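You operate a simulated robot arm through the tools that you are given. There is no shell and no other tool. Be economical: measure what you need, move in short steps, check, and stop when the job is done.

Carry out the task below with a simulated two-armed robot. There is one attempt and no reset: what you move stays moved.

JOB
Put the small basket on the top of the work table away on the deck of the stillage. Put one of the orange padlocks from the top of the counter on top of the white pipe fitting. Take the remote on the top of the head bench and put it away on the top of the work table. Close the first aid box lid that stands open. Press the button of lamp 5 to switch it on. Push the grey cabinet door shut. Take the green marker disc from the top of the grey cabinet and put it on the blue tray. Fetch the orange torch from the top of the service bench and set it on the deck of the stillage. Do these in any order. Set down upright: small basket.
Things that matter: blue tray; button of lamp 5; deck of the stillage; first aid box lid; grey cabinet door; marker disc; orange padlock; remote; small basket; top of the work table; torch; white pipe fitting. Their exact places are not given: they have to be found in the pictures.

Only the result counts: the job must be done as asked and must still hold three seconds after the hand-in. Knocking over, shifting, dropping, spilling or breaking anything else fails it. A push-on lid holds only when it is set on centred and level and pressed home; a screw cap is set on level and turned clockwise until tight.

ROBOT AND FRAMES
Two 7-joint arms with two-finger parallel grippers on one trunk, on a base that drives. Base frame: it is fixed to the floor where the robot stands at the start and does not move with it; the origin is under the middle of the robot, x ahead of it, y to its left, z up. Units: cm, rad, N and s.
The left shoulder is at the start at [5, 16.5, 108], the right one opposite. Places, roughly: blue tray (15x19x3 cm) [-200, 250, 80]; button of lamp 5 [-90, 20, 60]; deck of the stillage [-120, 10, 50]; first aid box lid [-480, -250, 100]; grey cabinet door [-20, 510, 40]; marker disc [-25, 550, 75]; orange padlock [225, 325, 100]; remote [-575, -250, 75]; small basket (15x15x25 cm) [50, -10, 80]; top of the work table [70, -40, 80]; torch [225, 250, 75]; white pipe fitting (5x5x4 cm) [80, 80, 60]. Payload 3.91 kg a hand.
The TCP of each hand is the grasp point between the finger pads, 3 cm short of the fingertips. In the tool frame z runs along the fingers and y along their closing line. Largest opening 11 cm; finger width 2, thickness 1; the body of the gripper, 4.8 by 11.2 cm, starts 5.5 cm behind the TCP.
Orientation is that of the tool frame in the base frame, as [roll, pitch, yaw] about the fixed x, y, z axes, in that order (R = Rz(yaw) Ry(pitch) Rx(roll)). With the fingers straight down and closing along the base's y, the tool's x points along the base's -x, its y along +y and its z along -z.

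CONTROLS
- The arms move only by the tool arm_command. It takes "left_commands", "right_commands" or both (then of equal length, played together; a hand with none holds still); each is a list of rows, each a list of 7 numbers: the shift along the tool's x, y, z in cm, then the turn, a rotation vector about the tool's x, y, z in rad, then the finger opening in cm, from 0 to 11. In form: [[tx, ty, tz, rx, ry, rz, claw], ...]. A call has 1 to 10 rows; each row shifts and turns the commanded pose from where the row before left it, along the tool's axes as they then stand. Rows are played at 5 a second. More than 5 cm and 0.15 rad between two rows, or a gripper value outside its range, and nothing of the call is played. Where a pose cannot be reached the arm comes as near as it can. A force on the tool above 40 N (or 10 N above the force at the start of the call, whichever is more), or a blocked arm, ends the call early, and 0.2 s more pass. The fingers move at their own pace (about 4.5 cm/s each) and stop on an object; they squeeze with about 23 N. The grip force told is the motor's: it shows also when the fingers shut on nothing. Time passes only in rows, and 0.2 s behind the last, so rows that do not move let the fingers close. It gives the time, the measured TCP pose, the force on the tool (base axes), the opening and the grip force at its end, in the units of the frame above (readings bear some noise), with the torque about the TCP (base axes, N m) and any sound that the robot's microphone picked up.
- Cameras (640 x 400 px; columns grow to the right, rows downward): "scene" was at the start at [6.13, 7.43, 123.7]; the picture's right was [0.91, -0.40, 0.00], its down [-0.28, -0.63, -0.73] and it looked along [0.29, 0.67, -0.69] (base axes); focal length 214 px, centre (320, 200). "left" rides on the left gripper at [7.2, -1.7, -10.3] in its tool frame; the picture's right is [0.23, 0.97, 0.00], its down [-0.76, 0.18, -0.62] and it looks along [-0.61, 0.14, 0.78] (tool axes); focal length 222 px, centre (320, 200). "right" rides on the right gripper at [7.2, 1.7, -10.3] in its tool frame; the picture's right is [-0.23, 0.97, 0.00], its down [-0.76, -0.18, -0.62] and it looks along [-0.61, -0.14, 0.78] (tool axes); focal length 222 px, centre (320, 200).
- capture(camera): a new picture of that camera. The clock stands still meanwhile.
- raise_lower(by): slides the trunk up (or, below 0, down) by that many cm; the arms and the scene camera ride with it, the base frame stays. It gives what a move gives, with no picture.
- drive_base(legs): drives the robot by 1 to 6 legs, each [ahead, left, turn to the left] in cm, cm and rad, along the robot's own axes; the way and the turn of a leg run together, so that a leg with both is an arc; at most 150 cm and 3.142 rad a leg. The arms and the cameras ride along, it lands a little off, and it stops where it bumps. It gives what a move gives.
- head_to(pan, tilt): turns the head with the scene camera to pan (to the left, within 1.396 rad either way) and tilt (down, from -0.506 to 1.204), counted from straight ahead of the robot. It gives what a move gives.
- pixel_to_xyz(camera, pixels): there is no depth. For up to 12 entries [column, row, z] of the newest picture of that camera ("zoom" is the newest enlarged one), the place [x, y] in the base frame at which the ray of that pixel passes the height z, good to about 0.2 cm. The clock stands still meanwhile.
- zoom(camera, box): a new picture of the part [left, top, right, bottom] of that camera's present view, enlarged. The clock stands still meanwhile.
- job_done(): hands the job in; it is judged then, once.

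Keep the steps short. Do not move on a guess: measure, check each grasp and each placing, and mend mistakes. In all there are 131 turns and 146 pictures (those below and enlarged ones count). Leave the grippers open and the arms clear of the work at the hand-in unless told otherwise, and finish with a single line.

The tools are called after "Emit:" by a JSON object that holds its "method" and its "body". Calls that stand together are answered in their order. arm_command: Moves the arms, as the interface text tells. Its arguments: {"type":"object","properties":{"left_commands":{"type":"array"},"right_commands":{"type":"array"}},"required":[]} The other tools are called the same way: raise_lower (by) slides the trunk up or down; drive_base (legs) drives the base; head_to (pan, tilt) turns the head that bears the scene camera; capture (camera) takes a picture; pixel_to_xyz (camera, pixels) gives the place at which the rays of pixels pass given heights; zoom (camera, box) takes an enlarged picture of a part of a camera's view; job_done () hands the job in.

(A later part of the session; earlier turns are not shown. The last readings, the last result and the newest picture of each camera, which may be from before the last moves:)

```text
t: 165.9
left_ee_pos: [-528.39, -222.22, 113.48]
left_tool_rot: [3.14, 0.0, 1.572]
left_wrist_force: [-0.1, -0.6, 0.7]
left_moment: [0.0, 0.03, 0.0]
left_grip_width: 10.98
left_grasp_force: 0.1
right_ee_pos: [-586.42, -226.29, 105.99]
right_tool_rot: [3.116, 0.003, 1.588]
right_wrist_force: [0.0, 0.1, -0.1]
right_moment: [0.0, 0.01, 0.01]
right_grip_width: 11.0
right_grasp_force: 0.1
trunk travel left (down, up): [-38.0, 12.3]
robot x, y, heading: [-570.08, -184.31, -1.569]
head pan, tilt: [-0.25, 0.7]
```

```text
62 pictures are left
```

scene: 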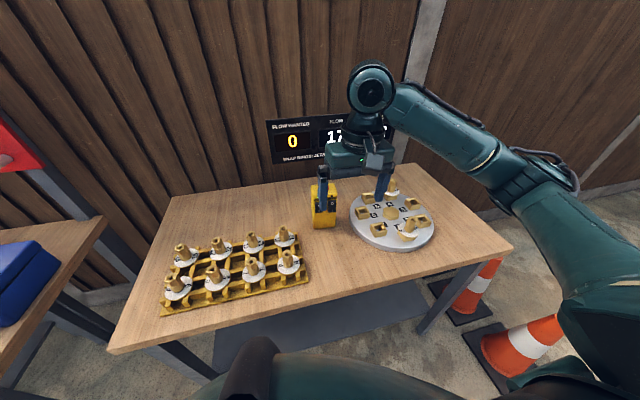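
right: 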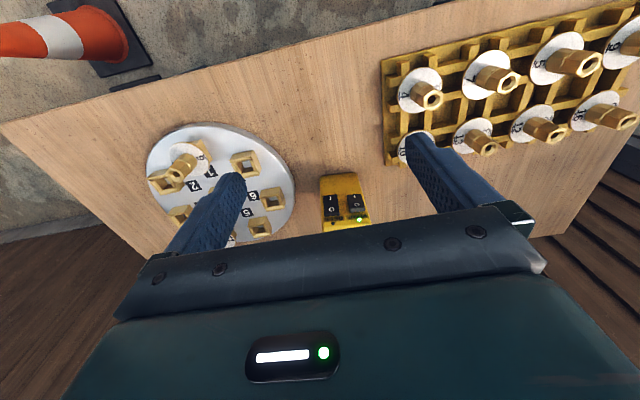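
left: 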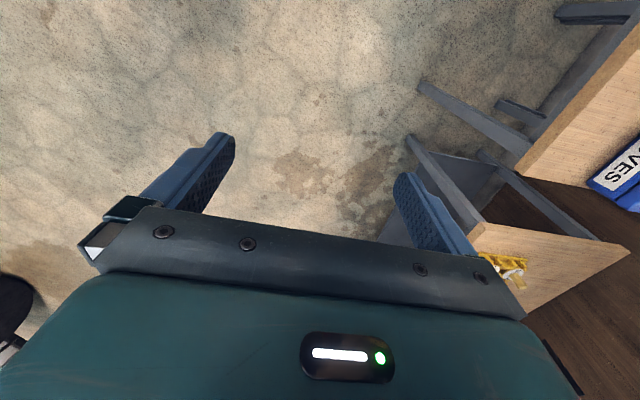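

Emit:
{"method": "pixel_to_xyz", "body": {"camera": "right", "pixels": [[321, 179, 76], [358, 173, 76], [325, 231, 86], [325, 231, 90], [371, 222, 86], [371, 222, 90], [371, 222, 94]]}}

Emit:
{"method": "zoom", "body": {"camera": "scene", "box": [290, 150, 370, 240]}}

Emit:
{"method": "pixel_to_xyz", "body": {"camera": "scene", "pixels": [[313, 228, 76], [335, 227, 76], [311, 190, 86], [311, 190, 90], [336, 190, 86]]}}

```text
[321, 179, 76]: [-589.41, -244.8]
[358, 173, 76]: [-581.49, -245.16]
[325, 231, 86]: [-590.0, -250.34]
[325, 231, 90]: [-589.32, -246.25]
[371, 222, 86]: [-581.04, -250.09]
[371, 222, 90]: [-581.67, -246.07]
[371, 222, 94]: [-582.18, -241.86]
```

```text
4.44 times, centred on (330, 195) of scene
```

zoom: 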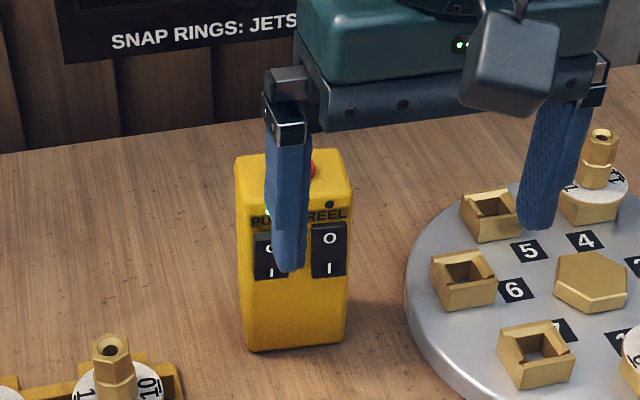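

```text
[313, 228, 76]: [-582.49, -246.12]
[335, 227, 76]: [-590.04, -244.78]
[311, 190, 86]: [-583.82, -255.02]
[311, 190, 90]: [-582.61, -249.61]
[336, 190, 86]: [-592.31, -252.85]
```

The remote spans x -590..-581.5, y -245..-250, top about z 91. I'll move above it and descend to z≈88 so the palm stays off the red button.

Emit:
{"method": "arm_command", "body": {"right_commands": [[-4.5, 0.5, 0, 0, 0, 0, 11], [-4.5, 0, 0, 0, 0, 0, 11], [-4.5, 0, 0, 0, 0, 0, 11], [-4.5, 0, 0, 0, 0, 0, 11], [-3.2, 0, 0, 0, 0, 0, 11], [0, 0, 4, 0, 0, 0, 11], [0, 0, 4, 0, 0, 0, 11], [0, 0, 3, 0, 0, 0, 11], [0, 0, 0, 0, 0, 0, 11]]}}

Emit:
{"method": "capture", "body": {"camera": "right"}}

```text
t: 167.9
left_ee_pos: [-528.37, -222.13, 113.57]
left_tool_rot: [3.14, -0.001, 1.573]
left_wrist_force: [0.2, -0.5, -0.2]
left_moment: [-0.01, 0.0, -0.03]
left_grip_width: 10.98
left_grasp_force: 0.2
right_ee_pos: [-585.26, -247.65, 95.16]
right_tool_rot: [3.116, 0.006, 1.591]
right_wrist_force: [-0.3, 0.3, -0.4]
right_moment: [0.01, 0.0, -0.05]
right_grip_width: 10.97
right_grasp_force: 0.0
trunk travel left (down, up): [-38.0, 12.3]
robot x, y, heading: [-570.09, -184.36, -1.568]
head pan, tilt: [-0.25, 0.7]
```

```text
60 pictures are left
```

right: 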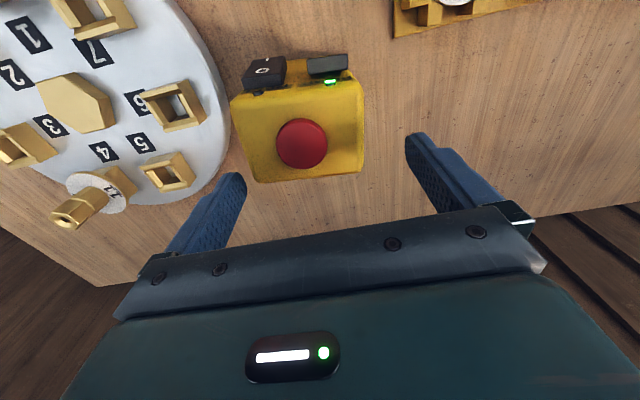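

Emit:
{"method": "pixel_to_xyz", "body": {"camera": "right", "pixels": [[232, 100, 90.5], [360, 78, 90.5], [364, 175, 90.5], [258, 182, 90.5], [302, 140, 93]]}}

```text
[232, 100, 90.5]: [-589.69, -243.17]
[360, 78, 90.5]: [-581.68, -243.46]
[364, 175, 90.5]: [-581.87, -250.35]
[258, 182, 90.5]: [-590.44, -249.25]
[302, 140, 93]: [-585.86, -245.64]
```

The centre is (-585.9,-246.5), 8.2 wide. I'll correct by (-0.6,+1.1), descend to z≈88 and close.

Emit:
{"method": "arm_command", "body": {"right_commands": [[1.1, -0.6, 0, 0, 0, 0, 11], [0, 0, 2, 0, 0, 0, 11], [0, 0, 2, 0, 0, 0, 11], [0, 0, 2, 0, 0, 0, 11], [0, 0, 0.8, 0, 0, 0, 11], [0, 0, 0, 0, 0, 0, 8], [0, 0, 0, 0, 0, 0, 6], [0, 0, 0, 0, 0, 0, 6], [0, 0, -0.5, 0, 0, 0, 6], [0, 0, -0.5, 0, 0, 0, 6]]}}

Emit:
{"method": "arm_command", "body": {"right_commands": [[0, 0, -1, 0, 0, 0, 6], [0, 0, -1.2, 0, 0, 0, 6], [0, 0, -1.4, 0, 0, 0, 6], [0, 0, -1.6, 0, 0, 0, 6], [0, 0, -2, 0, 0, 0, 6], [0, 0, -2, 0, 0, 0, 6], [0, 0, -2, 0, 0, 0, 6], [0, 0, -2, 0, 0, 0, 6], [0, 0, -2, 0, 0, 0, 6], [0, 0, 0, 0, 0, 0, 6]]}}

Emit:
{"method": "capture", "body": {"camera": "scene"}}

```text
t: 170.1
left_ee_pos: [-528.35, -222.26, 113.52]
left_tool_rot: [3.139, -0.002, 1.572]
left_wrist_force: [0.6, -0.3, 0.0]
left_moment: [0.01, 0.01, -0.01]
left_grip_width: 10.99
left_grasp_force: 0.0
right_ee_pos: [-585.63, -246.29, 89.31]
right_tool_rot: [3.113, 0.003, 1.589]
right_wrist_force: [1.5, 0.8, -2.0]
right_moment: [-0.05, 0.0, 0.01]
right_grip_width: 7.72
right_grasp_force: 23.6
trunk travel left (down, up): [-38.0, 12.3]
robot x, y, heading: [-570.3, -184.67, -1.567]
head pan, tilt: [-0.25, 0.7]
```

```text
t: 172.3
left_ee_pos: [-528.35, -222.26, 113.45]
left_tool_rot: [3.139, -0.001, 1.572]
left_wrist_force: [0.5, 0.2, 0.1]
left_moment: [0.02, 0.01, 0.01]
left_grip_width: 11.03
left_grasp_force: 0.0
right_ee_pos: [-586.16, -246.44, 104.58]
right_tool_rot: [3.115, 0.004, 1.586]
right_wrist_force: [-0.1, 0.8, -2.1]
right_moment: [-0.01, 0.01, 0.0]
right_grip_width: 7.73
right_grasp_force: 23.3
trunk travel left (down, up): [-38.0, 12.3]
robot x, y, heading: [-569.65, -184.27, -1.569]
head pan, tilt: [-0.25, 0.7]
```

```text
59 pictures are left
```

scene: 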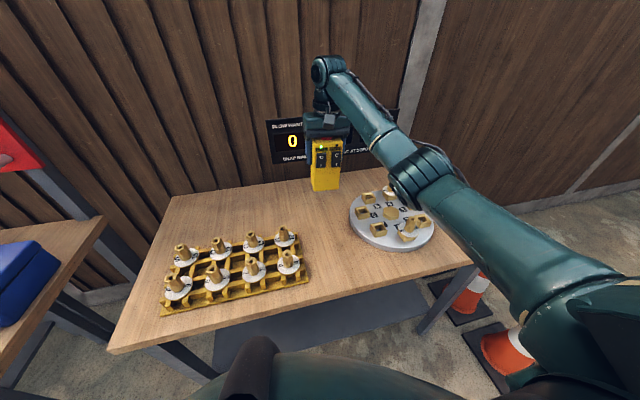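

Remote held (7.7 cm). I'll retract both hands inward, back off, turn left to face +x, and check the pose before driving the lane.

Emit:
{"method": "arm_command", "body": {"left_commands": [[0, -4.2, 0, 0, 0, 0, 11], [0, -4.2, 0, 0, 0, 0, 11], [0, -4.2, 0, 0, 0, 0, 11], [0, -4.2, 0, 0, 0, 0, 11], [0, 0, 0, 0, 0, 0, 11]], "right_commands": [[3.5, 0, 0, 0, 0, 0, 6], [4, 0, 0, 0, 0, 0, 6], [4, 0, 0, 0, 0, 0, 6], [4, 0, 0, 0, 0, 0, 6], [3, 0, 0, 0, 0, 0, 6]]}}

Emit:
{"method": "drive_base", "body": {"legs": [[-22, 0, 0], [0, 0, 1.57]]}}

```text
t: 173.5
left_ee_pos: [-545.04, -222.08, 113.58]
left_tool_rot: [-3.14, 0.0, 1.572]
left_wrist_force: [0.1, -0.1, -0.8]
left_moment: [0.0, 0.03, 0.01]
left_grip_width: 10.99
left_grasp_force: 0.0
right_ee_pos: [-586.58, -227.7, 104.41]
right_tool_rot: [3.116, 0.004, 1.586]
right_wrist_force: [-0.4, -1.1, -3.1]
right_moment: [-0.06, 0.01, 0.02]
right_grip_width: 7.72
right_grasp_force: 23.1
trunk travel left (down, up): [-38.0, 12.3]
robot x, y, heading: [-569.81, -184.21, -1.573]
head pan, tilt: [-0.25, 0.7]
```

```text
t: 179.0
left_ee_pos: [-532.29, -137.16, 113.64]
left_tool_rot: [-3.141, 0.001, -3.128]
left_wrist_force: [0.4, 0.8, 0.5]
left_moment: [-0.03, -0.02, -0.04]
left_grip_width: 11.01
left_grasp_force: 0.0
right_ee_pos: [-526.23, -178.54, 104.48]
right_tool_rot: [3.115, 0.003, -3.113]
right_wrist_force: [0.1, 0.5, -1.7]
right_moment: [0.03, -0.03, 0.0]
right_grip_width: 7.7
right_grasp_force: 23.3
trunk travel left (down, up): [-38.0, 12.3]
robot x, y, heading: [-570.16, -162.36, 0.012]
head pan, tilt: [-0.25, 0.7]
```

Emit:
{"method": "drive_base", "body": {"legs": [[150, 0, -0.012], [150, 0, 0]]}}

```text
t: 193.6
left_ee_pos: [-228.35, -144.71, 113.73]
left_tool_rot: [3.141, 0.0, 3.108]
left_wrist_force: [-0.4, -0.3, 0.3]
left_moment: [0.01, -0.03, -0.02]
left_grip_width: 10.98
left_grasp_force: 0.0
right_ee_pos: [-224.2, -186.47, 104.48]
right_tool_rot: [3.117, 0.002, 3.125]
right_wrist_force: [-0.2, -0.4, -2.6]
right_moment: [0.02, -0.07, 0.04]
right_grip_width: 7.68
right_grasp_force: 23.2
trunk travel left (down, up): [-38.0, 12.3]
robot x, y, heading: [-267.34, -168.07, -0.036]
head pan, tilt: [-0.25, 0.7]
```

Emit:
{"method": "drive_base", "body": {"legs": [[140, 7, 0.036], [110, 0, 0]]}}

Emit:
{"method": "drive_base", "body": {"legs": [[0, 130, 0]]}}

Emit:
{"method": "head_to", "body": {"pan": -0.1, "tilt": 0.7}}

Emit:
{"method": "capture", "body": {"camera": "scene"}}

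```text
t: 205.9
left_ee_pos: [22.55, -133.56, 113.75]
left_tool_rot: [3.141, -0.001, -3.126]
left_wrist_force: [0.2, -0.3, 0.3]
left_moment: [-0.02, -0.02, 0.03]
left_grip_width: 11.01
left_grasp_force: 0.1
right_ee_pos: [28.8, -175.01, 104.37]
right_tool_rot: [3.117, 0.003, -3.11]
right_wrist_force: [0.4, -0.3, -3.0]
right_moment: [0.0, -0.05, -0.01]
right_grip_width: 7.69
right_grasp_force: 23.4
trunk travel left (down, up): [-38.0, 12.3]
robot x, y, heading: [-15.0, -159.38, 0.021]
head pan, tilt: [-0.25, 0.7]
```

```text
t: 212.4
left_ee_pos: [19.72, -4.05, 113.66]
left_tool_rot: [3.14, 0.0, -3.12]
left_wrist_force: [0.6, 0.5, 0.0]
left_moment: [0.02, 0.02, 0.02]
left_grip_width: 11.0
left_grasp_force: 0.0
right_ee_pos: [26.41, -45.37, 104.54]
right_tool_rot: [3.118, 0.004, -3.103]
right_wrist_force: [0.1, -0.7, -2.6]
right_moment: [-0.03, 0.01, -0.04]
right_grip_width: 7.66
right_grasp_force: 22.7
trunk travel left (down, up): [-38.0, 12.3]
robot x, y, heading: [-17.65, -29.63, 0.028]
head pan, tilt: [-0.25, 0.7]
```

```text
t: 213.1
left_ee_pos: [19.74, -4.05, 113.74]
left_tool_rot: [3.14, 0.0, -3.118]
left_wrist_force: [0.6, 0.2, -1.2]
left_moment: [-0.02, -0.01, -0.02]
left_grip_width: 11.01
left_grasp_force: 0.0
right_ee_pos: [26.35, -45.46, 104.53]
right_tool_rot: [3.117, 0.004, -3.101]
right_wrist_force: [-0.6, -0.2, -2.7]
right_moment: [0.02, -0.02, 0.01]
right_grip_width: 7.69
right_grasp_force: 22.9
trunk travel left (down, up): [-38.0, 12.3]
robot x, y, heading: [-17.38, -29.33, 0.019]
head pan, tilt: [-0.099, 0.7]
```

```text
58 pictures are left
```

scene: 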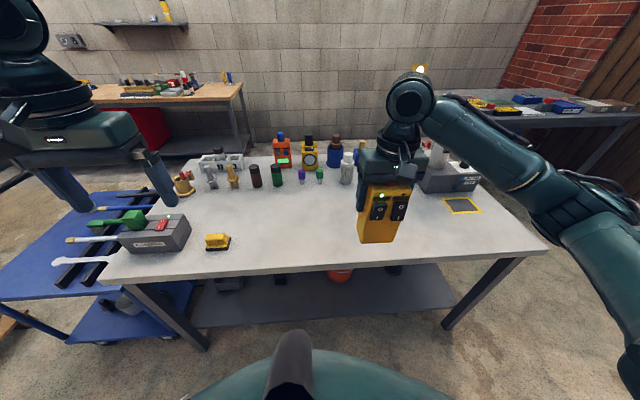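

The front right part of the work table is free. I'll drive forward 18 cm and lower the remote there.

Emit:
{"method": "drive_base", "body": {"legs": [[18, 0, 0]]}}

Emit:
{"method": "arm_command", "body": {"right_commands": [[0, 0, 2.5, 0, 0, 0, 6], [0, 0, 2.5, 0, 0, 0, 6], [0, 0, 2.5, 0, 0, 0, 6], [0, 0, 2.5, 0, 0, 0, 6], [0, 0, 2.5, 0, 0, 0, 6], [0, 0, 2, 0, 0, 0, 6], [0, 0, 1, 0, 0, 0, 6], [0, 0, 0.5, 0, 0, 0, 6], [0, 0, 0, 0, 0, 0, 6]]}}

Emit:
{"method": "zoom", "body": {"camera": "scene", "box": [300, 140, 480, 300]}}

```text
t: 214.7
left_ee_pos: [38.08, -3.74, 113.61]
left_tool_rot: [3.14, -0.001, -3.119]
left_wrist_force: [0.4, 0.3, -0.3]
left_moment: [0.02, 0.0, -0.02]
left_grip_width: 11.01
left_grasp_force: 0.0
right_ee_pos: [44.62, -45.17, 104.4]
right_tool_rot: [3.117, 0.004, -3.105]
right_wrist_force: [0.1, -0.9, -2.7]
right_moment: [0.04, -0.05, -0.02]
right_grip_width: 7.67
right_grasp_force: 23.5
trunk travel left (down, up): [-38.0, 12.3]
robot x, y, heading: [0.65, -29.3, 0.025]
head pan, tilt: [-0.099, 0.7]
```

```text
t: 216.7
left_ee_pos: [38.07, -3.73, 113.74]
left_tool_rot: [3.139, -0.001, -3.12]
left_wrist_force: [0.1, -0.6, -0.2]
left_moment: [0.01, 0.01, -0.01]
left_grip_width: 10.98
left_grasp_force: 0.1
right_ee_pos: [44.57, -44.45, 88.51]
right_tool_rot: [3.117, 0.003, -3.105]
right_wrist_force: [0.2, -0.6, -3.1]
right_moment: [0.0, -0.04, 0.02]
right_grip_width: 7.67
right_grasp_force: 23.1
trunk travel left (down, up): [-38.0, 12.3]
robot x, y, heading: [0.65, -29.06, 0.025]
head pan, tilt: [-0.099, 0.7]
```

```text
2.50 times, centred on (390, 220) of scene
```

zoom: 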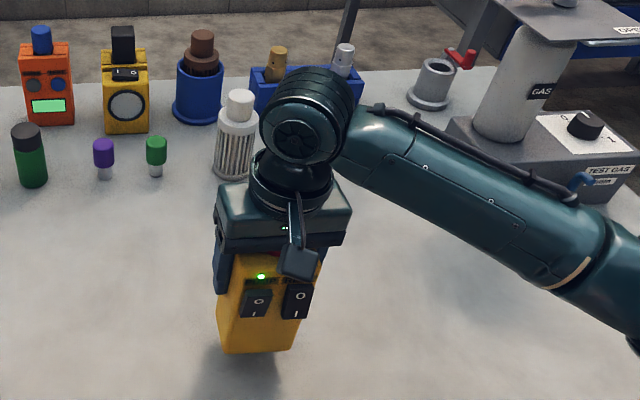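

Still a gap to the table, as the shadow shows. I'll lower in small steps until the force changes.

Emit:
{"method": "arm_command", "body": {"right_commands": [[0, 0, 0.5, 0, 0, 0, 6], [0, 0, 0.5, 0, 0, 0, 6], [0, 0, 0.4, 0, 0, 0, 6], [0, 0, 0.3, 0, 0, 0, 6], [0, 0, 0.3, 0, 0, 0, 6], [0, 0, 0, 0, 0, 0, 6]]}}

Emit:
{"method": "arm_command", "body": {"right_commands": [[0, 0, 0.3, 0, 0, 0, 6], [0, 0, 0.3, 0, 0, 0, 6], [0, 0, 0, 0, 0, 0, 6]]}}

Emit:
{"method": "zoom", "body": {"camera": "scene", "box": [320, 180, 460, 300]}}

```text
t: 218.1
left_ee_pos: [37.95, -3.61, 113.7]
left_tool_rot: [3.14, 0.0, -3.119]
left_wrist_force: [0.2, 0.2, 0.0]
left_moment: [-0.02, 0.01, -0.03]
left_grip_width: 10.99
left_grasp_force: 0.1
right_ee_pos: [44.69, -44.65, 86.39]
right_tool_rot: [3.117, 0.002, -3.104]
right_wrist_force: [0.7, 0.7, -2.3]
right_moment: [0.03, -0.03, 0.0]
right_grip_width: 7.66
right_grasp_force: 23.0
trunk travel left (down, up): [-38.0, 12.3]
robot x, y, heading: [0.96, -29.63, 0.027]
head pan, tilt: [-0.099, 0.7]
```

```text
t: 218.9
left_ee_pos: [38.07, -3.7, 113.7]
left_tool_rot: [3.14, 0.001, -3.119]
left_wrist_force: [0.2, -0.5, 0.2]
left_moment: [0.01, -0.02, 0.01]
left_grip_width: 11.01
left_grasp_force: 0.1
right_ee_pos: [44.68, -44.58, 85.73]
right_tool_rot: [3.116, 0.001, -3.104]
right_wrist_force: [0.0, 0.4, -2.4]
right_moment: [0.01, -0.04, -0.02]
right_grip_width: 7.65
right_grasp_force: 23.0
trunk travel left (down, up): [-38.0, 12.3]
robot x, y, heading: [0.81, -29.41, 0.021]
head pan, tilt: [-0.099, 0.7]
```

```text
3.33 times, centred on (390, 240) of scene
```

zoom: 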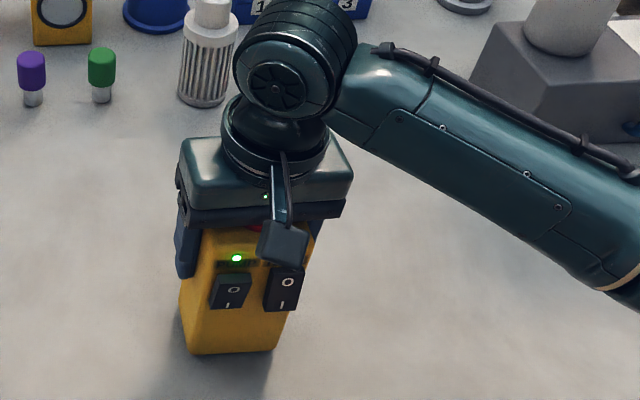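

Emit:
{"method": "arm_command", "body": {"right_commands": [[0, 0, 0.25, 0, 0, 0, 6], [0, 0, 0.25, 0, 0, 0, 6], [0, 0, 0.25, 0, 0, 0, 6], [0, 0, 0, 0, 0, 0, 6]]}}

Emit:
{"method": "arm_command", "body": {"right_commands": [[0, 0, 0.25, 0, 0, 0, 6], [0, 0, 0.25, 0, 0, 0, 6], [0, 0, 0, 0, 0, 0, 6]]}}

```text
t: 219.9
left_ee_pos: [37.83, -3.72, 113.79]
left_tool_rot: [3.141, 0.003, -3.118]
left_wrist_force: [0.3, -0.8, 0.4]
left_moment: [0.01, -0.04, 0.0]
left_grip_width: 11.02
left_grasp_force: 0.2
right_ee_pos: [44.64, -44.5, 85.48]
right_tool_rot: [3.114, 0.01, -3.106]
right_wrist_force: [-2.4, -0.7, 16.4]
right_moment: [-0.7, 0.23, -0.25]
right_grip_width: 7.66
right_grasp_force: 23.2
trunk travel left (down, up): [-38.0, 12.3]
robot x, y, heading: [0.8, -29.45, 0.025]
head pan, tilt: [-0.099, 0.7]
```

```text
t: 220.7
left_ee_pos: [37.88, -3.63, 113.74]
left_tool_rot: [3.14, 0.002, -3.118]
left_wrist_force: [0.4, -0.2, 0.2]
left_moment: [-0.03, 0.02, -0.04]
left_grip_width: 10.98
left_grasp_force: 0.0
right_ee_pos: [44.7, -44.53, 84.81]
right_tool_rot: [3.118, 0.007, -3.104]
right_wrist_force: [3.0, -1.8, 24.4]
right_moment: [-1.18, -0.15, 0.1]
right_grip_width: 7.62
right_grasp_force: 22.7
trunk travel left (down, up): [-38.0, 12.3]
robot x, y, heading: [0.3, -29.26, 0.023]
head pan, tilt: [-0.099, 0.7]
heard: click, click
```

Contact and two clicks: the palm may have touched the red button. I'll release, rise and inspect the remote.

Emit:
{"method": "arm_command", "body": {"right_commands": [[0, 0, -0.6, 0, 0, 0, 6], [0, 0, 0, 0, 0, 0, 9], [0, 0, 0, 0, 0, 0, 11], [0, 0, 0, 0, 0, 0, 11], [0, 0, -3, 0, 0, 0, 11], [0, 0, -4, 0, 0, 0, 11], [0, 0, -4, 0, 0, 0, 11], [0, 0, -4, 0, 0, 0, 11], [0, 0, -4, 0, 0, 0, 11]]}}

Emit:
{"method": "zoom", "body": {"camera": "scene", "box": [320, 180, 460, 300]}}

```text
t: 222.7
left_ee_pos: [37.91, -3.67, 113.69]
left_tool_rot: [3.141, 0.0, -3.118]
left_wrist_force: [0.2, -0.7, -1.5]
left_moment: [0.03, -0.02, 0.01]
left_grip_width: 11.02
left_grasp_force: 0.0
right_ee_pos: [44.62, -45.01, 104.26]
right_tool_rot: [3.116, 0.002, -3.104]
right_wrist_force: [0.5, 0.0, 0.0]
right_moment: [-0.03, 0.0, -0.01]
right_grip_width: 11.0
right_grasp_force: 0.0
trunk travel left (down, up): [-38.0, 12.3]
robot x, y, heading: [0.49, -29.11, 0.025]
head pan, tilt: [-0.099, 0.7]
```

```text
3.33 times, centred on (390, 240) of scene
```

zoom: 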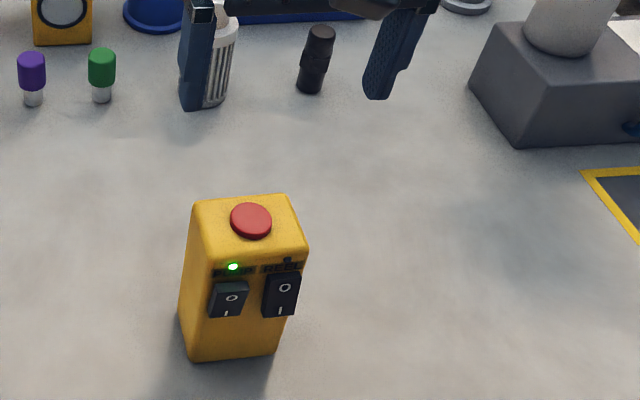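

The remote stands upright with its light still green. Next: torch and padlock. I'll back off, turn left to face +y, and look at the route.

Emit:
{"method": "drive_base", "body": {"legs": [[-22, 0, 0], [0, 30, 1.545]]}}

Emit:
{"method": "head_to", "body": {"pan": -0.15, "tilt": 0.4}}

Emit:
{"method": "capture", "body": {"camera": "scene"}}

Emit:
{"method": "pixel_to_xyz", "body": {"camera": "scene", "pixels": [[320, 300, 0], [320, 230, 0], [320, 200, 0]]}}

```text
t: 228.1
left_ee_pos: [-65.89, 26.6, 113.74]
left_tool_rot: [3.141, 0.001, -1.561]
left_wrist_force: [0.3, -0.2, -0.1]
left_moment: [-0.03, 0.0, 0.0]
left_grip_width: 11.01
left_grasp_force: 0.1
right_ee_pos: [-24.41, 32.56, 104.27]
right_tool_rot: [3.118, 0.004, -1.544]
right_wrist_force: [0.6, -0.1, -0.9]
right_moment: [-0.01, 0.01, -0.02]
right_grip_width: 11.0
right_grasp_force: 0.1
trunk travel left (down, up): [-38.0, 12.3]
robot x, y, heading: [-40.56, -11.0, 1.577]
head pan, tilt: [-0.099, 0.7]
cut short: leg 2
```

```text
t: 228.9
left_ee_pos: [-65.72, 26.51, 113.79]
left_tool_rot: [3.139, 0.0, -1.562]
left_wrist_force: [-0.2, -0.4, 0.0]
left_moment: [0.01, 0.04, 0.0]
left_grip_width: 11.01
left_grasp_force: 0.1
right_ee_pos: [-24.41, 32.63, 104.16]
right_tool_rot: [3.116, 0.002, -1.545]
right_wrist_force: [-1.2, -0.7, 0.7]
right_moment: [-0.01, 0.04, 0.03]
right_grip_width: 11.01
right_grasp_force: 0.1
trunk travel left (down, up): [-38.0, 12.3]
robot x, y, heading: [-40.35, -11.53, 1.583]
head pan, tilt: [-0.15, 0.4]
```

```text
54 pictures are left
```

scene: 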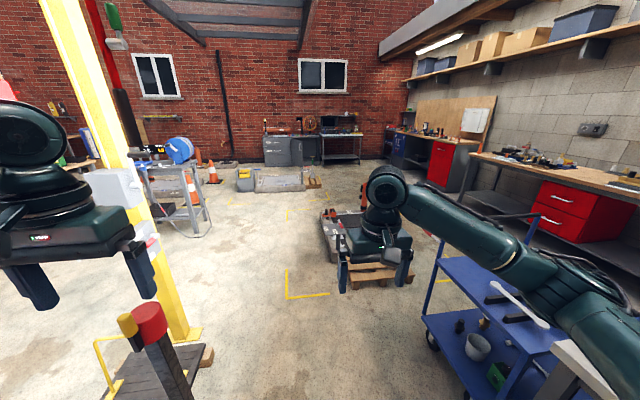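

```text
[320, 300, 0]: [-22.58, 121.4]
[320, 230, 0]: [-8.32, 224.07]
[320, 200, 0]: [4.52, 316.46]
```

Leg 2 was cut short by a bump, probably close to the barrier post. I'll measure the floor obstacles ahead and check the barrier.

Emit:
{"method": "pixel_to_xyz", "body": {"camera": "scene", "pixels": [[322, 225, 0], [342, 290, 0], [412, 288, 0], [395, 240, 0], [470, 192, 85], [440, 190, 0], [385, 160, 0], [548, 245, 0], [430, 345, 0], [290, 195, 0], [210, 235, 0]]}}

Emit:
{"method": "head_to", "body": {"pan": 1.39, "tilt": 0.6}}

Emit:
{"method": "capture", "body": {"camera": "scene"}}

```text
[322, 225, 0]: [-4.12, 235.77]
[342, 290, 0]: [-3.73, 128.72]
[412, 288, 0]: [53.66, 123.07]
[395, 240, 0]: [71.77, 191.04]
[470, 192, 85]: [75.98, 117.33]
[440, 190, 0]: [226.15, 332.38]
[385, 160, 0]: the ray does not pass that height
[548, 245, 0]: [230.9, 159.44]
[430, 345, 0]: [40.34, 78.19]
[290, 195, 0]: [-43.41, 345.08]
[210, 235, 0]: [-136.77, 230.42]
```

```text
t: 230.6
left_ee_pos: [-65.79, 26.54, 113.77]
left_tool_rot: [3.14, -0.001, -1.56]
left_wrist_force: [0.5, 0.7, -0.3]
left_moment: [0.02, 0.01, 0.0]
left_grip_width: 11.01
left_grasp_force: 0.0
right_ee_pos: [-24.34, 32.65, 104.25]
right_tool_rot: [3.118, 0.004, -1.546]
right_wrist_force: [-0.8, 1.2, 0.1]
right_moment: [-0.03, 0.02, 0.02]
right_grip_width: 10.99
right_grasp_force: 0.0
trunk travel left (down, up): [-38.0, 12.3]
robot x, y, heading: [-40.44, -10.77, 1.583]
head pan, tilt: [1.389, 0.6]
```

```text
53 pictures are left
```

scene: 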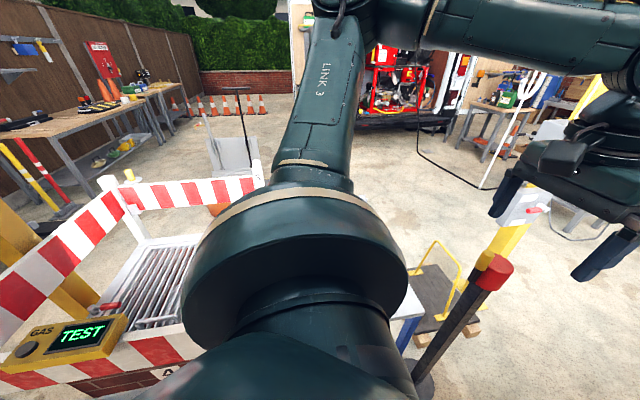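

Nothing looks displaced. The pallet occupies about x -4..55, y 123..235, so I'll pass it on the west side, then turn east.

Emit:
{"method": "drive_base", "body": {"legs": [[0, -9, 0], [92, 0, -0.01], [40, 20, 0], [145, 0, 0], [0, 0, -1.57]]}}

Emit:
{"method": "head_to", "body": {"pan": 0, "tilt": 0.3}}

Emit:
{"method": "capture", "body": {"camera": "scene"}}

Emit:
{"method": "zoom", "body": {"camera": "scene", "box": [160, 100, 480, 260]}}

```text
t: 249.1
left_ee_pos: [-12.36, 290.67, 113.7]
left_tool_rot: [3.139, -0.001, 3.123]
left_wrist_force: [-1.5, -0.2, 0.9]
left_moment: [-0.02, 0.03, 0.0]
left_grip_width: 11.02
left_grasp_force: 0.1
right_ee_pos: [-7.42, 249.25, 104.16]
right_tool_rot: [3.115, 0.004, 3.138]
right_wrist_force: [-0.2, -0.3, -0.2]
right_moment: [0.02, 0.06, -0.01]
right_grip_width: 10.99
right_grasp_force: 0.0
trunk travel left (down, up): [-38.0, 12.3]
robot x, y, heading: [-50.59, 266.93, -0.019]
head pan, tilt: [1.389, 0.6]
```

```text
t: 250.6
left_ee_pos: [-12.45, 290.85, 113.67]
left_tool_rot: [3.139, 0.0, 3.123]
left_wrist_force: [0.2, -0.4, 0.5]
left_moment: [-0.02, 0.01, 0.02]
left_grip_width: 11.01
left_grasp_force: 0.2
right_ee_pos: [-7.4, 249.2, 104.2]
right_tool_rot: [3.119, 0.003, 3.137]
right_wrist_force: [-0.4, 0.0, 0.4]
right_moment: [0.0, 0.02, 0.0]
right_grip_width: 10.99
right_grasp_force: 0.0
trunk travel left (down, up): [-38.0, 12.3]
robot x, y, heading: [-50.7, 266.31, -0.023]
head pan, tilt: [0.0, 0.3]
```

```text
52 pictures are left
```

scene: 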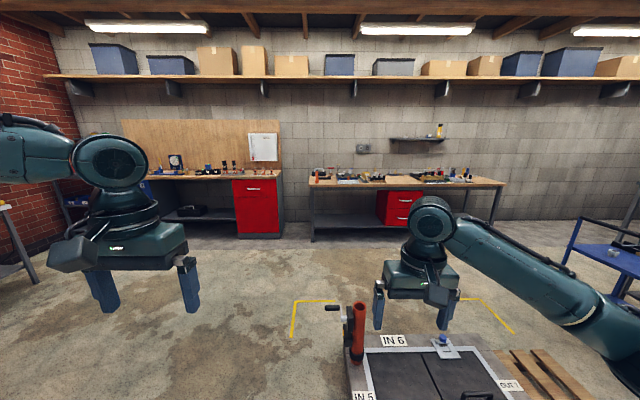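

```text
2.00 times, centred on (320, 180) of scene
```

zoom: 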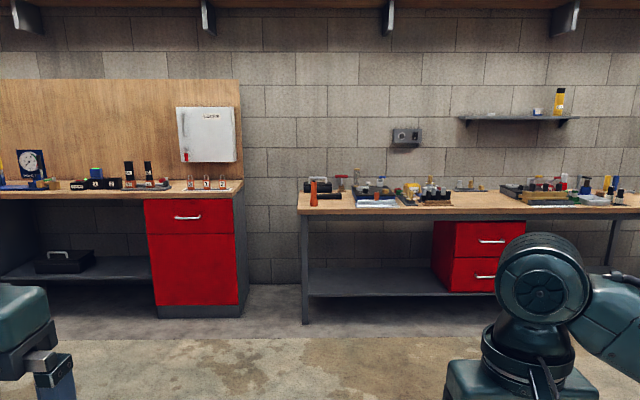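

The torch stands at zoom (313,190), padlocks at (187–222,182). I'll measure the bench fronts.

Emit:
{"method": "pixel_to_xyz", "body": {"camera": "zoom", "pixels": [[304, 323, 0], [240, 318, 0], [160, 316, 0], [300, 213, 75], [300, 213, 85], [245, 192, 90], [245, 192, 95], [313, 206, 75], [313, 206, 85], [205, 187, 90]]}}

```text
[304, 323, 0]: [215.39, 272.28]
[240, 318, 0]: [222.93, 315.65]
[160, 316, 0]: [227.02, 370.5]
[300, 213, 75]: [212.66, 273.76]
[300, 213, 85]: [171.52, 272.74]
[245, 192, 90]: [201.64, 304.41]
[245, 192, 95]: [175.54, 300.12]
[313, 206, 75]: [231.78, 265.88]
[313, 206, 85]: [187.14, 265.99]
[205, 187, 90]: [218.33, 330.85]
```

Service bench: front x≈212, top about 75, torch near (230,266). Counter: front x≈222, padlocks near (230,330). I'll drive closer and look.

Emit:
{"method": "drive_base", "body": {"legs": [[100, 6, 0.02], [118, 10, 0]]}}

Emit:
{"method": "head_to", "body": {"pan": 0.1, "tilt": 0.6}}

Emit:
{"method": "capture", "body": {"camera": "scene"}}

Emit:
{"method": "capture", "body": {"camera": "right"}}

```text
t: 252.9
left_ee_pos: [9.73, 292.14, 113.69]
left_tool_rot: [3.141, 0.001, 3.123]
left_wrist_force: [0.0, 0.5, -0.9]
left_moment: [-0.03, 0.02, 0.0]
left_grip_width: 10.99
left_grasp_force: 0.1
right_ee_pos: [14.73, 250.7, 104.17]
right_tool_rot: [3.115, 0.003, 3.139]
right_wrist_force: [0.2, -1.2, -0.1]
right_moment: [-0.02, 0.02, -0.02]
right_grip_width: 11.0
right_grasp_force: 0.0
trunk travel left (down, up): [-38.0, 12.3]
robot x, y, heading: [-28.7, 268.11, -0.02]
head pan, tilt: [0.0, 0.3]
stopped in leg 1: the robot was blocked; the commanded pose is now the measured one
```

```text
t: 253.7
left_ee_pos: [9.69, 292.07, 113.78]
left_tool_rot: [3.14, 0.002, 3.122]
left_wrist_force: [-0.9, 0.6, -0.2]
left_moment: [0.03, 0.04, 0.02]
left_grip_width: 10.99
left_grasp_force: 0.1
right_ee_pos: [14.45, 250.58, 104.14]
right_tool_rot: [3.119, 0.004, 3.138]
right_wrist_force: [-0.2, -0.4, -0.1]
right_moment: [-0.02, -0.05, 0.01]
right_grip_width: 11.0
right_grasp_force: 0.0
trunk travel left (down, up): [-38.0, 12.3]
robot x, y, heading: [-28.67, 268.57, -0.017]
head pan, tilt: [0.099, 0.6]
```

```text
50 pictures are left
```

scene: 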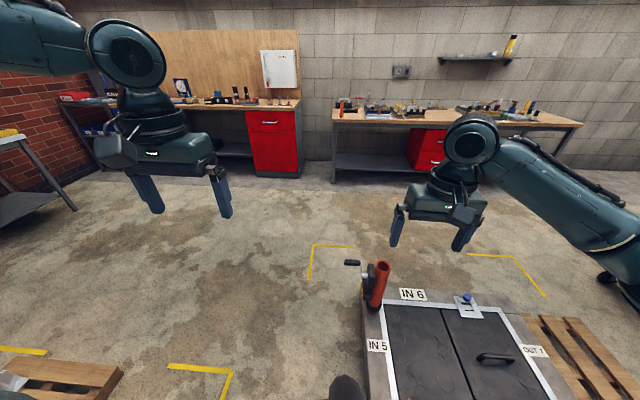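

```text
49 pictures are left
```

right: 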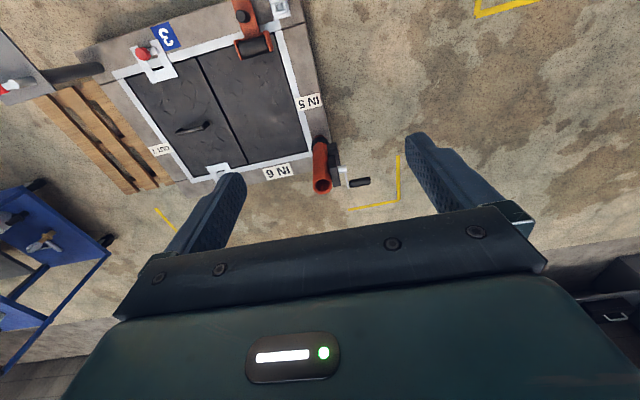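

The base is blocked by the low slab unit at my front right. I'll measure its edges, then go around to the north.

Emit:
{"method": "pixel_to_xyz", "body": {"camera": "scene", "pixels": [[368, 290, 15], [362, 395, 15], [368, 290, 0], [362, 395, 0], [120, 368, 8], [60, 395, 8], [350, 262, 0], [515, 290, 15], [75, 210, 0]]}}

Emit:
{"method": "pixel_to_xyz", "body": {"camera": "right", "pixels": [[325, 140, 15], [310, 10, 15], [365, 180, 20]]}}

```text
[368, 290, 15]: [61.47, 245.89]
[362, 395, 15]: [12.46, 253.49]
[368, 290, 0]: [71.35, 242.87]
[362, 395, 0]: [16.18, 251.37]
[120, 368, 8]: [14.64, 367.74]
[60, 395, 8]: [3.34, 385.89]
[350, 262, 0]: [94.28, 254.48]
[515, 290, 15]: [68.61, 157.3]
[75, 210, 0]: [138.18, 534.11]
```

```text
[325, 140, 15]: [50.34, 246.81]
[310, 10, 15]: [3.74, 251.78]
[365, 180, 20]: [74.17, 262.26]
```

The clear corridor is y 265..365. I'll shift left to y≈312, drive ahead past the slab, then back to y≈285.

Emit:
{"method": "drive_base", "body": {"legs": [[-3, 43, 0.017], [120, 0, 0], [75, -25, 0]]}}

Emit:
{"method": "head_to", "body": {"pan": 0.1, "tilt": 0.6}}

Emit:
{"method": "capture", "body": {"camera": "scene"}}

Emit:
{"method": "capture", "body": {"camera": "right"}}

```text
t: 265.8
left_ee_pos: [199.7, 312.58, 113.82]
left_tool_rot: [3.14, 0.001, -3.129]
left_wrist_force: [0.1, -1.0, 0.1]
left_moment: [0.01, 0.0, -0.02]
left_grip_width: 11.01
left_grasp_force: 0.0
right_ee_pos: [205.82, 271.25, 104.09]
right_tool_rot: [3.117, 0.003, -3.112]
right_wrist_force: [0.0, 0.1, 0.0]
right_moment: [0.02, -0.01, -0.03]
right_grip_width: 11.0
right_grasp_force: 0.1
trunk travel left (down, up): [-38.0, 12.3]
robot x, y, heading: [162.07, 287.43, 0.016]
head pan, tilt: [0.099, 0.6]
```

```text
t: 266.4
left_ee_pos: [199.56, 312.54, 113.81]
left_tool_rot: [3.141, 0.002, -3.13]
left_wrist_force: [1.8, -0.4, 0.5]
left_moment: [0.04, 0.02, 0.01]
left_grip_width: 11.01
left_grasp_force: 0.0
right_ee_pos: [205.85, 271.19, 104.28]
right_tool_rot: [3.117, 0.005, -3.111]
right_wrist_force: [-0.1, 0.1, 0.4]
right_moment: [-0.02, -0.04, 0.01]
right_grip_width: 10.99
right_grasp_force: 0.1
trunk travel left (down, up): [-38.0, 12.3]
robot x, y, heading: [162.02, 287.77, 0.015]
head pan, tilt: [0.099, 0.6]
```

```text
48 pictures are left
```

scene: 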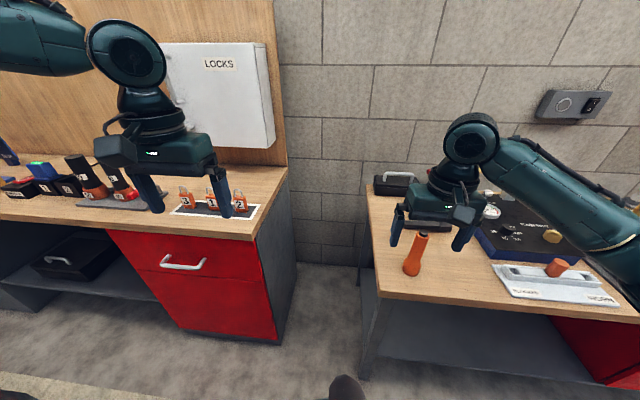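

```text
47 pictures are left
```

right: 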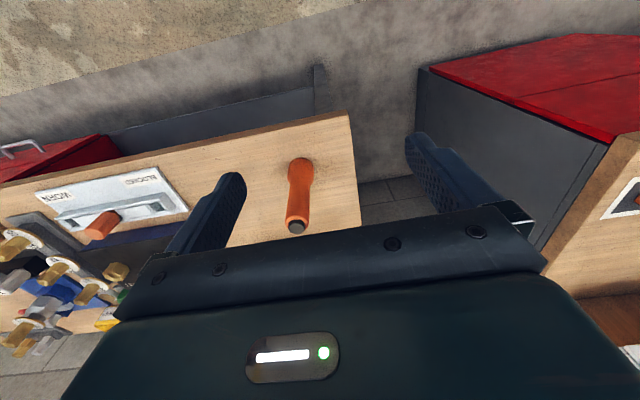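

I'll triangulate the torch, and measure the padlocks in the same view.

Emit:
{"method": "pixel_to_xyz", "body": {"camera": "right", "pixels": [[300, 170, 75], [300, 170, 78], [297, 228, 86], [297, 228, 90], [297, 228, 94], [350, 114, 75]]}}

Emit:
{"method": "pixel_to_xyz", "body": {"camera": "scene", "pixels": [[411, 270, 75], [420, 233, 86], [420, 233, 90], [420, 233, 94], [379, 297, 75], [212, 207, 86], [184, 206, 86], [240, 209, 86], [253, 238, 86]]}}

Emit:
{"method": "zoom", "body": {"camera": "scene", "box": [150, 160, 290, 250]}}

```text
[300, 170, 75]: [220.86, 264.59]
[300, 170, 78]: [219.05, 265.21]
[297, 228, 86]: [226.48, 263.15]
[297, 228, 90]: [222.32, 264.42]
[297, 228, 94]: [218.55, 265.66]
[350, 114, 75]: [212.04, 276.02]
```

```text
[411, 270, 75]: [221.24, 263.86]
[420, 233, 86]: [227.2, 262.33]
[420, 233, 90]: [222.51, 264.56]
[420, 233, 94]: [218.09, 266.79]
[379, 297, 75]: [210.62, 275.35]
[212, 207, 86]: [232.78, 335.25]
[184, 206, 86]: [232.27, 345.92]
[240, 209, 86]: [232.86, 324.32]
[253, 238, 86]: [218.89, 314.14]
```

```text
4.44 times, centred on (220, 205) of scene
```

zoom: 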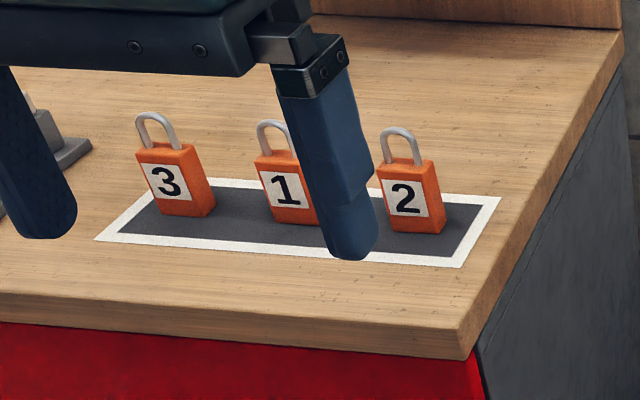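

Torch: centre (221.8,264.4), z 75–90. I'll move above, descend to z≈86 and grip.

Emit:
{"method": "arm_command", "body": {"right_commands": [[-4, -1.8, 0, 0, 0, 0, 11], [-4, -1.8, 0, 0, 0, 0, 11], [-4, -1.8, 0, 0, 0, 0, 11], [-4, -1.9, 0, 0, 0, 0, 11], [0, 0, 4.5, 0, 0, 0, 11], [0, 0, 4.5, 0, 0, 0, 11], [0, 0, 4.5, 0, 0, 0, 11], [0, 0, 4.5, 0, 0, 0, 11], [0, 0, 0, 0, 0, 0, 11]]}}

Emit:
{"method": "capture", "body": {"camera": "right"}}

```text
t: 268.4
left_ee_pos: [199.49, 312.59, 113.83]
left_tool_rot: [3.141, 0.002, -3.128]
left_wrist_force: [-0.6, -0.1, -0.3]
left_moment: [0.03, 0.01, -0.02]
left_grip_width: 10.99
left_grasp_force: 0.0
right_ee_pos: [222.89, 264.92, 87.53]
right_tool_rot: [3.112, 0.033, -3.112]
right_wrist_force: [-1.7, -0.2, 23.0]
right_moment: [0.08, 0.53, 0.01]
right_grip_width: 11.01
right_grasp_force: 0.1
trunk travel left (down, up): [-38.0, 12.3]
robot x, y, heading: [161.96, 287.11, 0.015]
head pan, tilt: [0.099, 0.6]
heard: click
stopped in row 9 (right hand): the force on the tool passed its limit (the readings are from after the stop); the commanded pose is now the measured one
```

```text
45 pictures are left
```

right: 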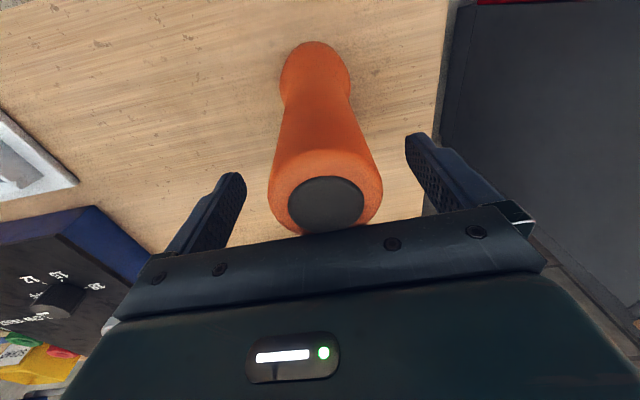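

The palm touched the torch's top. I'll rise 2 cm and then close the fingers.

Emit:
{"method": "arm_command", "body": {"right_commands": [[0, 0, -2.0, 0, 0, 0, 11], [0.8, -0.4, 0, 0, 0, 0, 11], [0, 0, 0, 0, 0, 0, 6], [0, 0, 0, 0, 0, 0, 3], [0, 0, 0, 0, 0, 0, 3], [0, 0, 0, 0, 0, 0, 3], [0, 0, -0.5, 0, 0, 0, 3], [0, 0, -0.8, 0, 0, 0, 3], [0, 0, -1, 0, 0, 0, 3], [0, 0, -1.2, 0, 0, 0, 3]]}}

Emit:
{"method": "zoom", "body": {"camera": "scene", "box": [350, 140, 500, 300]}}

```text
t: 270.6
left_ee_pos: [199.47, 312.53, 113.81]
left_tool_rot: [-3.142, 0.002, -3.129]
left_wrist_force: [-0.2, -0.9, -0.2]
left_moment: [0.03, 0.0, 0.01]
left_grip_width: 11.01
left_grasp_force: 0.0
right_ee_pos: [221.62, 264.28, 92.45]
right_tool_rot: [3.113, 0.022, -3.114]
right_wrist_force: [0.1, 1.0, 1.1]
right_moment: [-0.05, 0.0, 0.0]
right_grip_width: 3.0
right_grasp_force: 0.1
trunk travel left (down, up): [-38.0, 12.3]
robot x, y, heading: [162.07, 287.15, 0.011]
head pan, tilt: [0.099, 0.6]
```

```text
2.50 times, centred on (425, 220) of scene
```

zoom: 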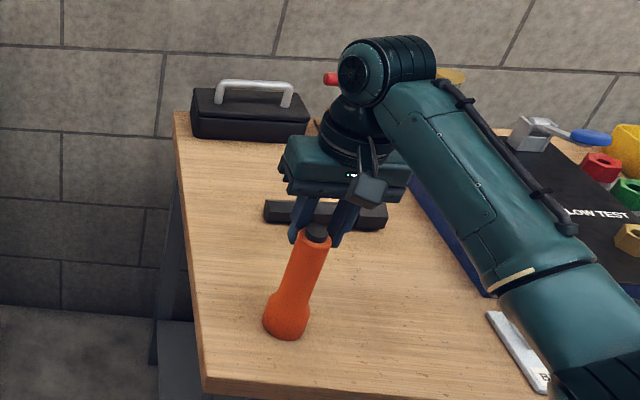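

The torch is thinner than 3 cm, so it was not gripped. I'll reopen, go down again and close fully.

Emit:
{"method": "arm_command", "body": {"right_commands": [[0, 0, 0, 0, 0, 0, 8], [0, 0, 0, 0, 0, 0, 8], [0, 0, 1.5, 0, 0, 0, 8], [0, 0, 1.8, 0, 0, 0, 8], [0, 0, 0, 0, 0, 0, 4], [0, 0, 0, 0, 0, 0, 0], [0, 0, 0, 0, 0, 0, 0], [0, 0, 0, 0, 0, 0, 0], [0, 0, 0, 0, 0, 0, 0]]}}

Emit:
{"method": "arm_command", "body": {"right_commands": [[0, 0, -0.5, 0, 0, 0, 0], [0, 0, -1, 0, 0, 0, 0], [0, 0, -1.5, 0, 0, 0, 0], [0, 0, -2, 0, 0, 0, 0], [0, 0, -2, 0, 0, 0, 0], [0, 0, -3, 0, 0, 0, 0], [0, 0, -3, 0, 0, 0, 0], [0, 0, -3, 0, 0, 0, 0], [0, 0, 0, 0, 0, 0, 0]]}}

Emit:
{"method": "capture", "body": {"camera": "right"}}

```text
t: 272.6
left_ee_pos: [199.55, 312.52, 113.75]
left_tool_rot: [-3.141, 0.002, -3.13]
left_wrist_force: [-0.5, 0.1, 0.2]
left_moment: [0.0, 0.0, -0.02]
left_grip_width: 11.01
left_grasp_force: 0.0
right_ee_pos: [221.8, 264.39, 89.24]
right_tool_rot: [3.114, 0.021, -3.113]
right_wrist_force: [0.0, 0.3, -0.2]
right_moment: [-0.05, -0.01, 0.01]
right_grip_width: 0.0
right_grasp_force: 23.0
trunk travel left (down, up): [-38.0, 12.3]
robot x, y, heading: [162.01, 287.13, 0.017]
head pan, tilt: [0.099, 0.6]
```

```text
t: 274.6
left_ee_pos: [199.63, 312.57, 113.74]
left_tool_rot: [3.141, 0.001, -3.13]
left_wrist_force: [-0.8, -0.2, 0.0]
left_moment: [-0.02, 0.0, -0.03]
left_grip_width: 10.99
left_grasp_force: 0.1
right_ee_pos: [221.4, 263.77, 105.18]
right_tool_rot: [3.115, 0.021, -3.113]
right_wrist_force: [0.2, -0.7, 0.0]
right_moment: [0.01, 0.0, 0.0]
right_grip_width: 0.0
right_grasp_force: 22.8
trunk travel left (down, up): [-38.0, 12.3]
robot x, y, heading: [161.95, 287.24, 0.016]
head pan, tilt: [0.099, 0.6]
```

```text
43 pictures are left
```

right: 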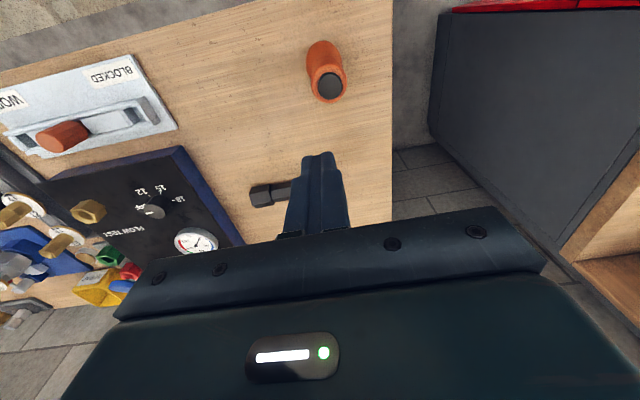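

Missed: the torch stands nearer to the robot than where I closed. I'll measure from this view.

Emit:
{"method": "pixel_to_xyz", "body": {"camera": "right", "pixels": [[330, 88, 88], [330, 88, 91], [330, 88, 94], [322, 52, 75], [322, 52, 78], [390, 0, 75]]}}

Emit:
{"method": "zoom", "body": {"camera": "scene", "box": [350, 180, 470, 300]}}

Emit:
{"method": "pixel_to_xyz", "body": {"camera": "zoom", "pixels": [[320, 200, 75], [320, 200, 90]]}}

```text
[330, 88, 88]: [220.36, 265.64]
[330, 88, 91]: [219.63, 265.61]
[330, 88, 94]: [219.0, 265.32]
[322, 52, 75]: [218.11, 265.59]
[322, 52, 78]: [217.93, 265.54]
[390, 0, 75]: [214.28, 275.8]
```

```text
3.33 times, centred on (410, 240) of scene
```

zoom: 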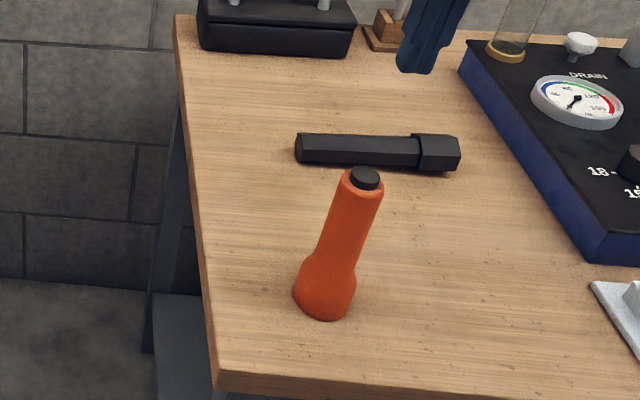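

```text
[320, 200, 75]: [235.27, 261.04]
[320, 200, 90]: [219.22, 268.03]
```

The torch is at (218.5,265.5), top about 92.5. I'll open, shift 2.9 cm back and 1.6 cm left, descend to z≈89 and close.

Emit:
{"method": "arm_command", "body": {"right_commands": [[2.9, 1.7, 0, 0, 0, 0, 8], [0, 0, 0, 0, 0, 0, 8], [0, 0, 4, 0, 0, 0, 8], [0, 0, 4, 0, 0, 0, 8], [0, 0, 4, 0, 0, 0, 8], [0, 0, 4, 0, 0, 0, 8], [0, 0, 0, 0, 0, 0, 4], [0, 0, 0, 0, 0, 0, 0], [0, 0, 0, 0, 0, 0, 0], [0, 0, 0, 0, 0, 0, 0]]}}

Emit:
{"method": "arm_command", "body": {"right_commands": [[0, 0, -0.5, 0, 0, 0, 0], [0, 0, -1, 0, 0, 0, 0], [0, 0, -1.5, 0, 0, 0, 0], [0, 0, -2, 0, 0, 0, 0], [0, 0, -2, 0, 0, 0, 0], [0, 0, -3, 0, 0, 0, 0], [0, 0, -3, 0, 0, 0, 0], [0, 0, -3, 0, 0, 0, 0], [0, 0, 0, 0, 0, 0, 0]]}}

Emit:
{"method": "capture", "body": {"camera": "right"}}

```text
t: 276.8
left_ee_pos: [199.68, 312.48, 113.65]
left_tool_rot: [-3.141, 0.003, -3.13]
left_wrist_force: [-0.5, 0.3, 0.3]
left_moment: [0.03, -0.01, 0.0]
left_grip_width: 10.98
left_grasp_force: 0.1
right_ee_pos: [218.94, 265.88, 89.24]
right_tool_rot: [3.115, 0.021, -3.114]
right_wrist_force: [0.5, -1.1, -0.4]
right_moment: [-0.06, 0.02, -0.02]
right_grip_width: 3.34
right_grasp_force: 23.2
trunk travel left (down, up): [-38.0, 12.3]
robot x, y, heading: [161.84, 287.22, 0.018]
head pan, tilt: [0.099, 0.6]
```

```text
t: 278.8
left_ee_pos: [199.72, 312.55, 113.67]
left_tool_rot: [3.14, 0.002, -3.127]
left_wrist_force: [-0.6, -1.0, 0.0]
left_moment: [-0.01, -0.02, -0.01]
left_grip_width: 11.03
left_grasp_force: 0.0
right_ee_pos: [218.42, 265.57, 105.24]
right_tool_rot: [3.113, 0.022, -3.113]
right_wrist_force: [-0.3, -0.7, -1.8]
right_moment: [-0.04, 0.02, 0.02]
right_grip_width: 3.32
right_grasp_force: 23.2
trunk travel left (down, up): [-38.0, 12.3]
robot x, y, heading: [161.99, 287.05, 0.014]
head pan, tilt: [0.099, 0.6]
```

```text
41 pictures are left
```

right: 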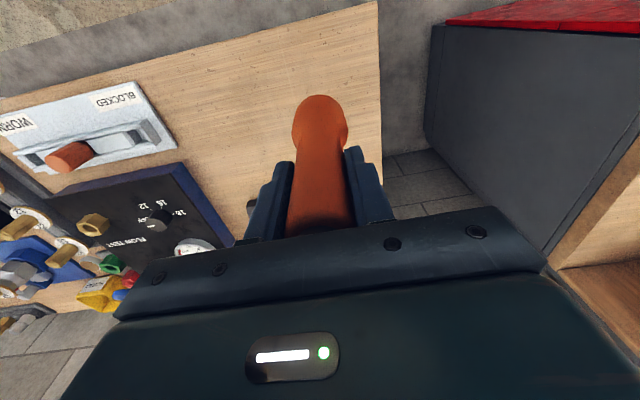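

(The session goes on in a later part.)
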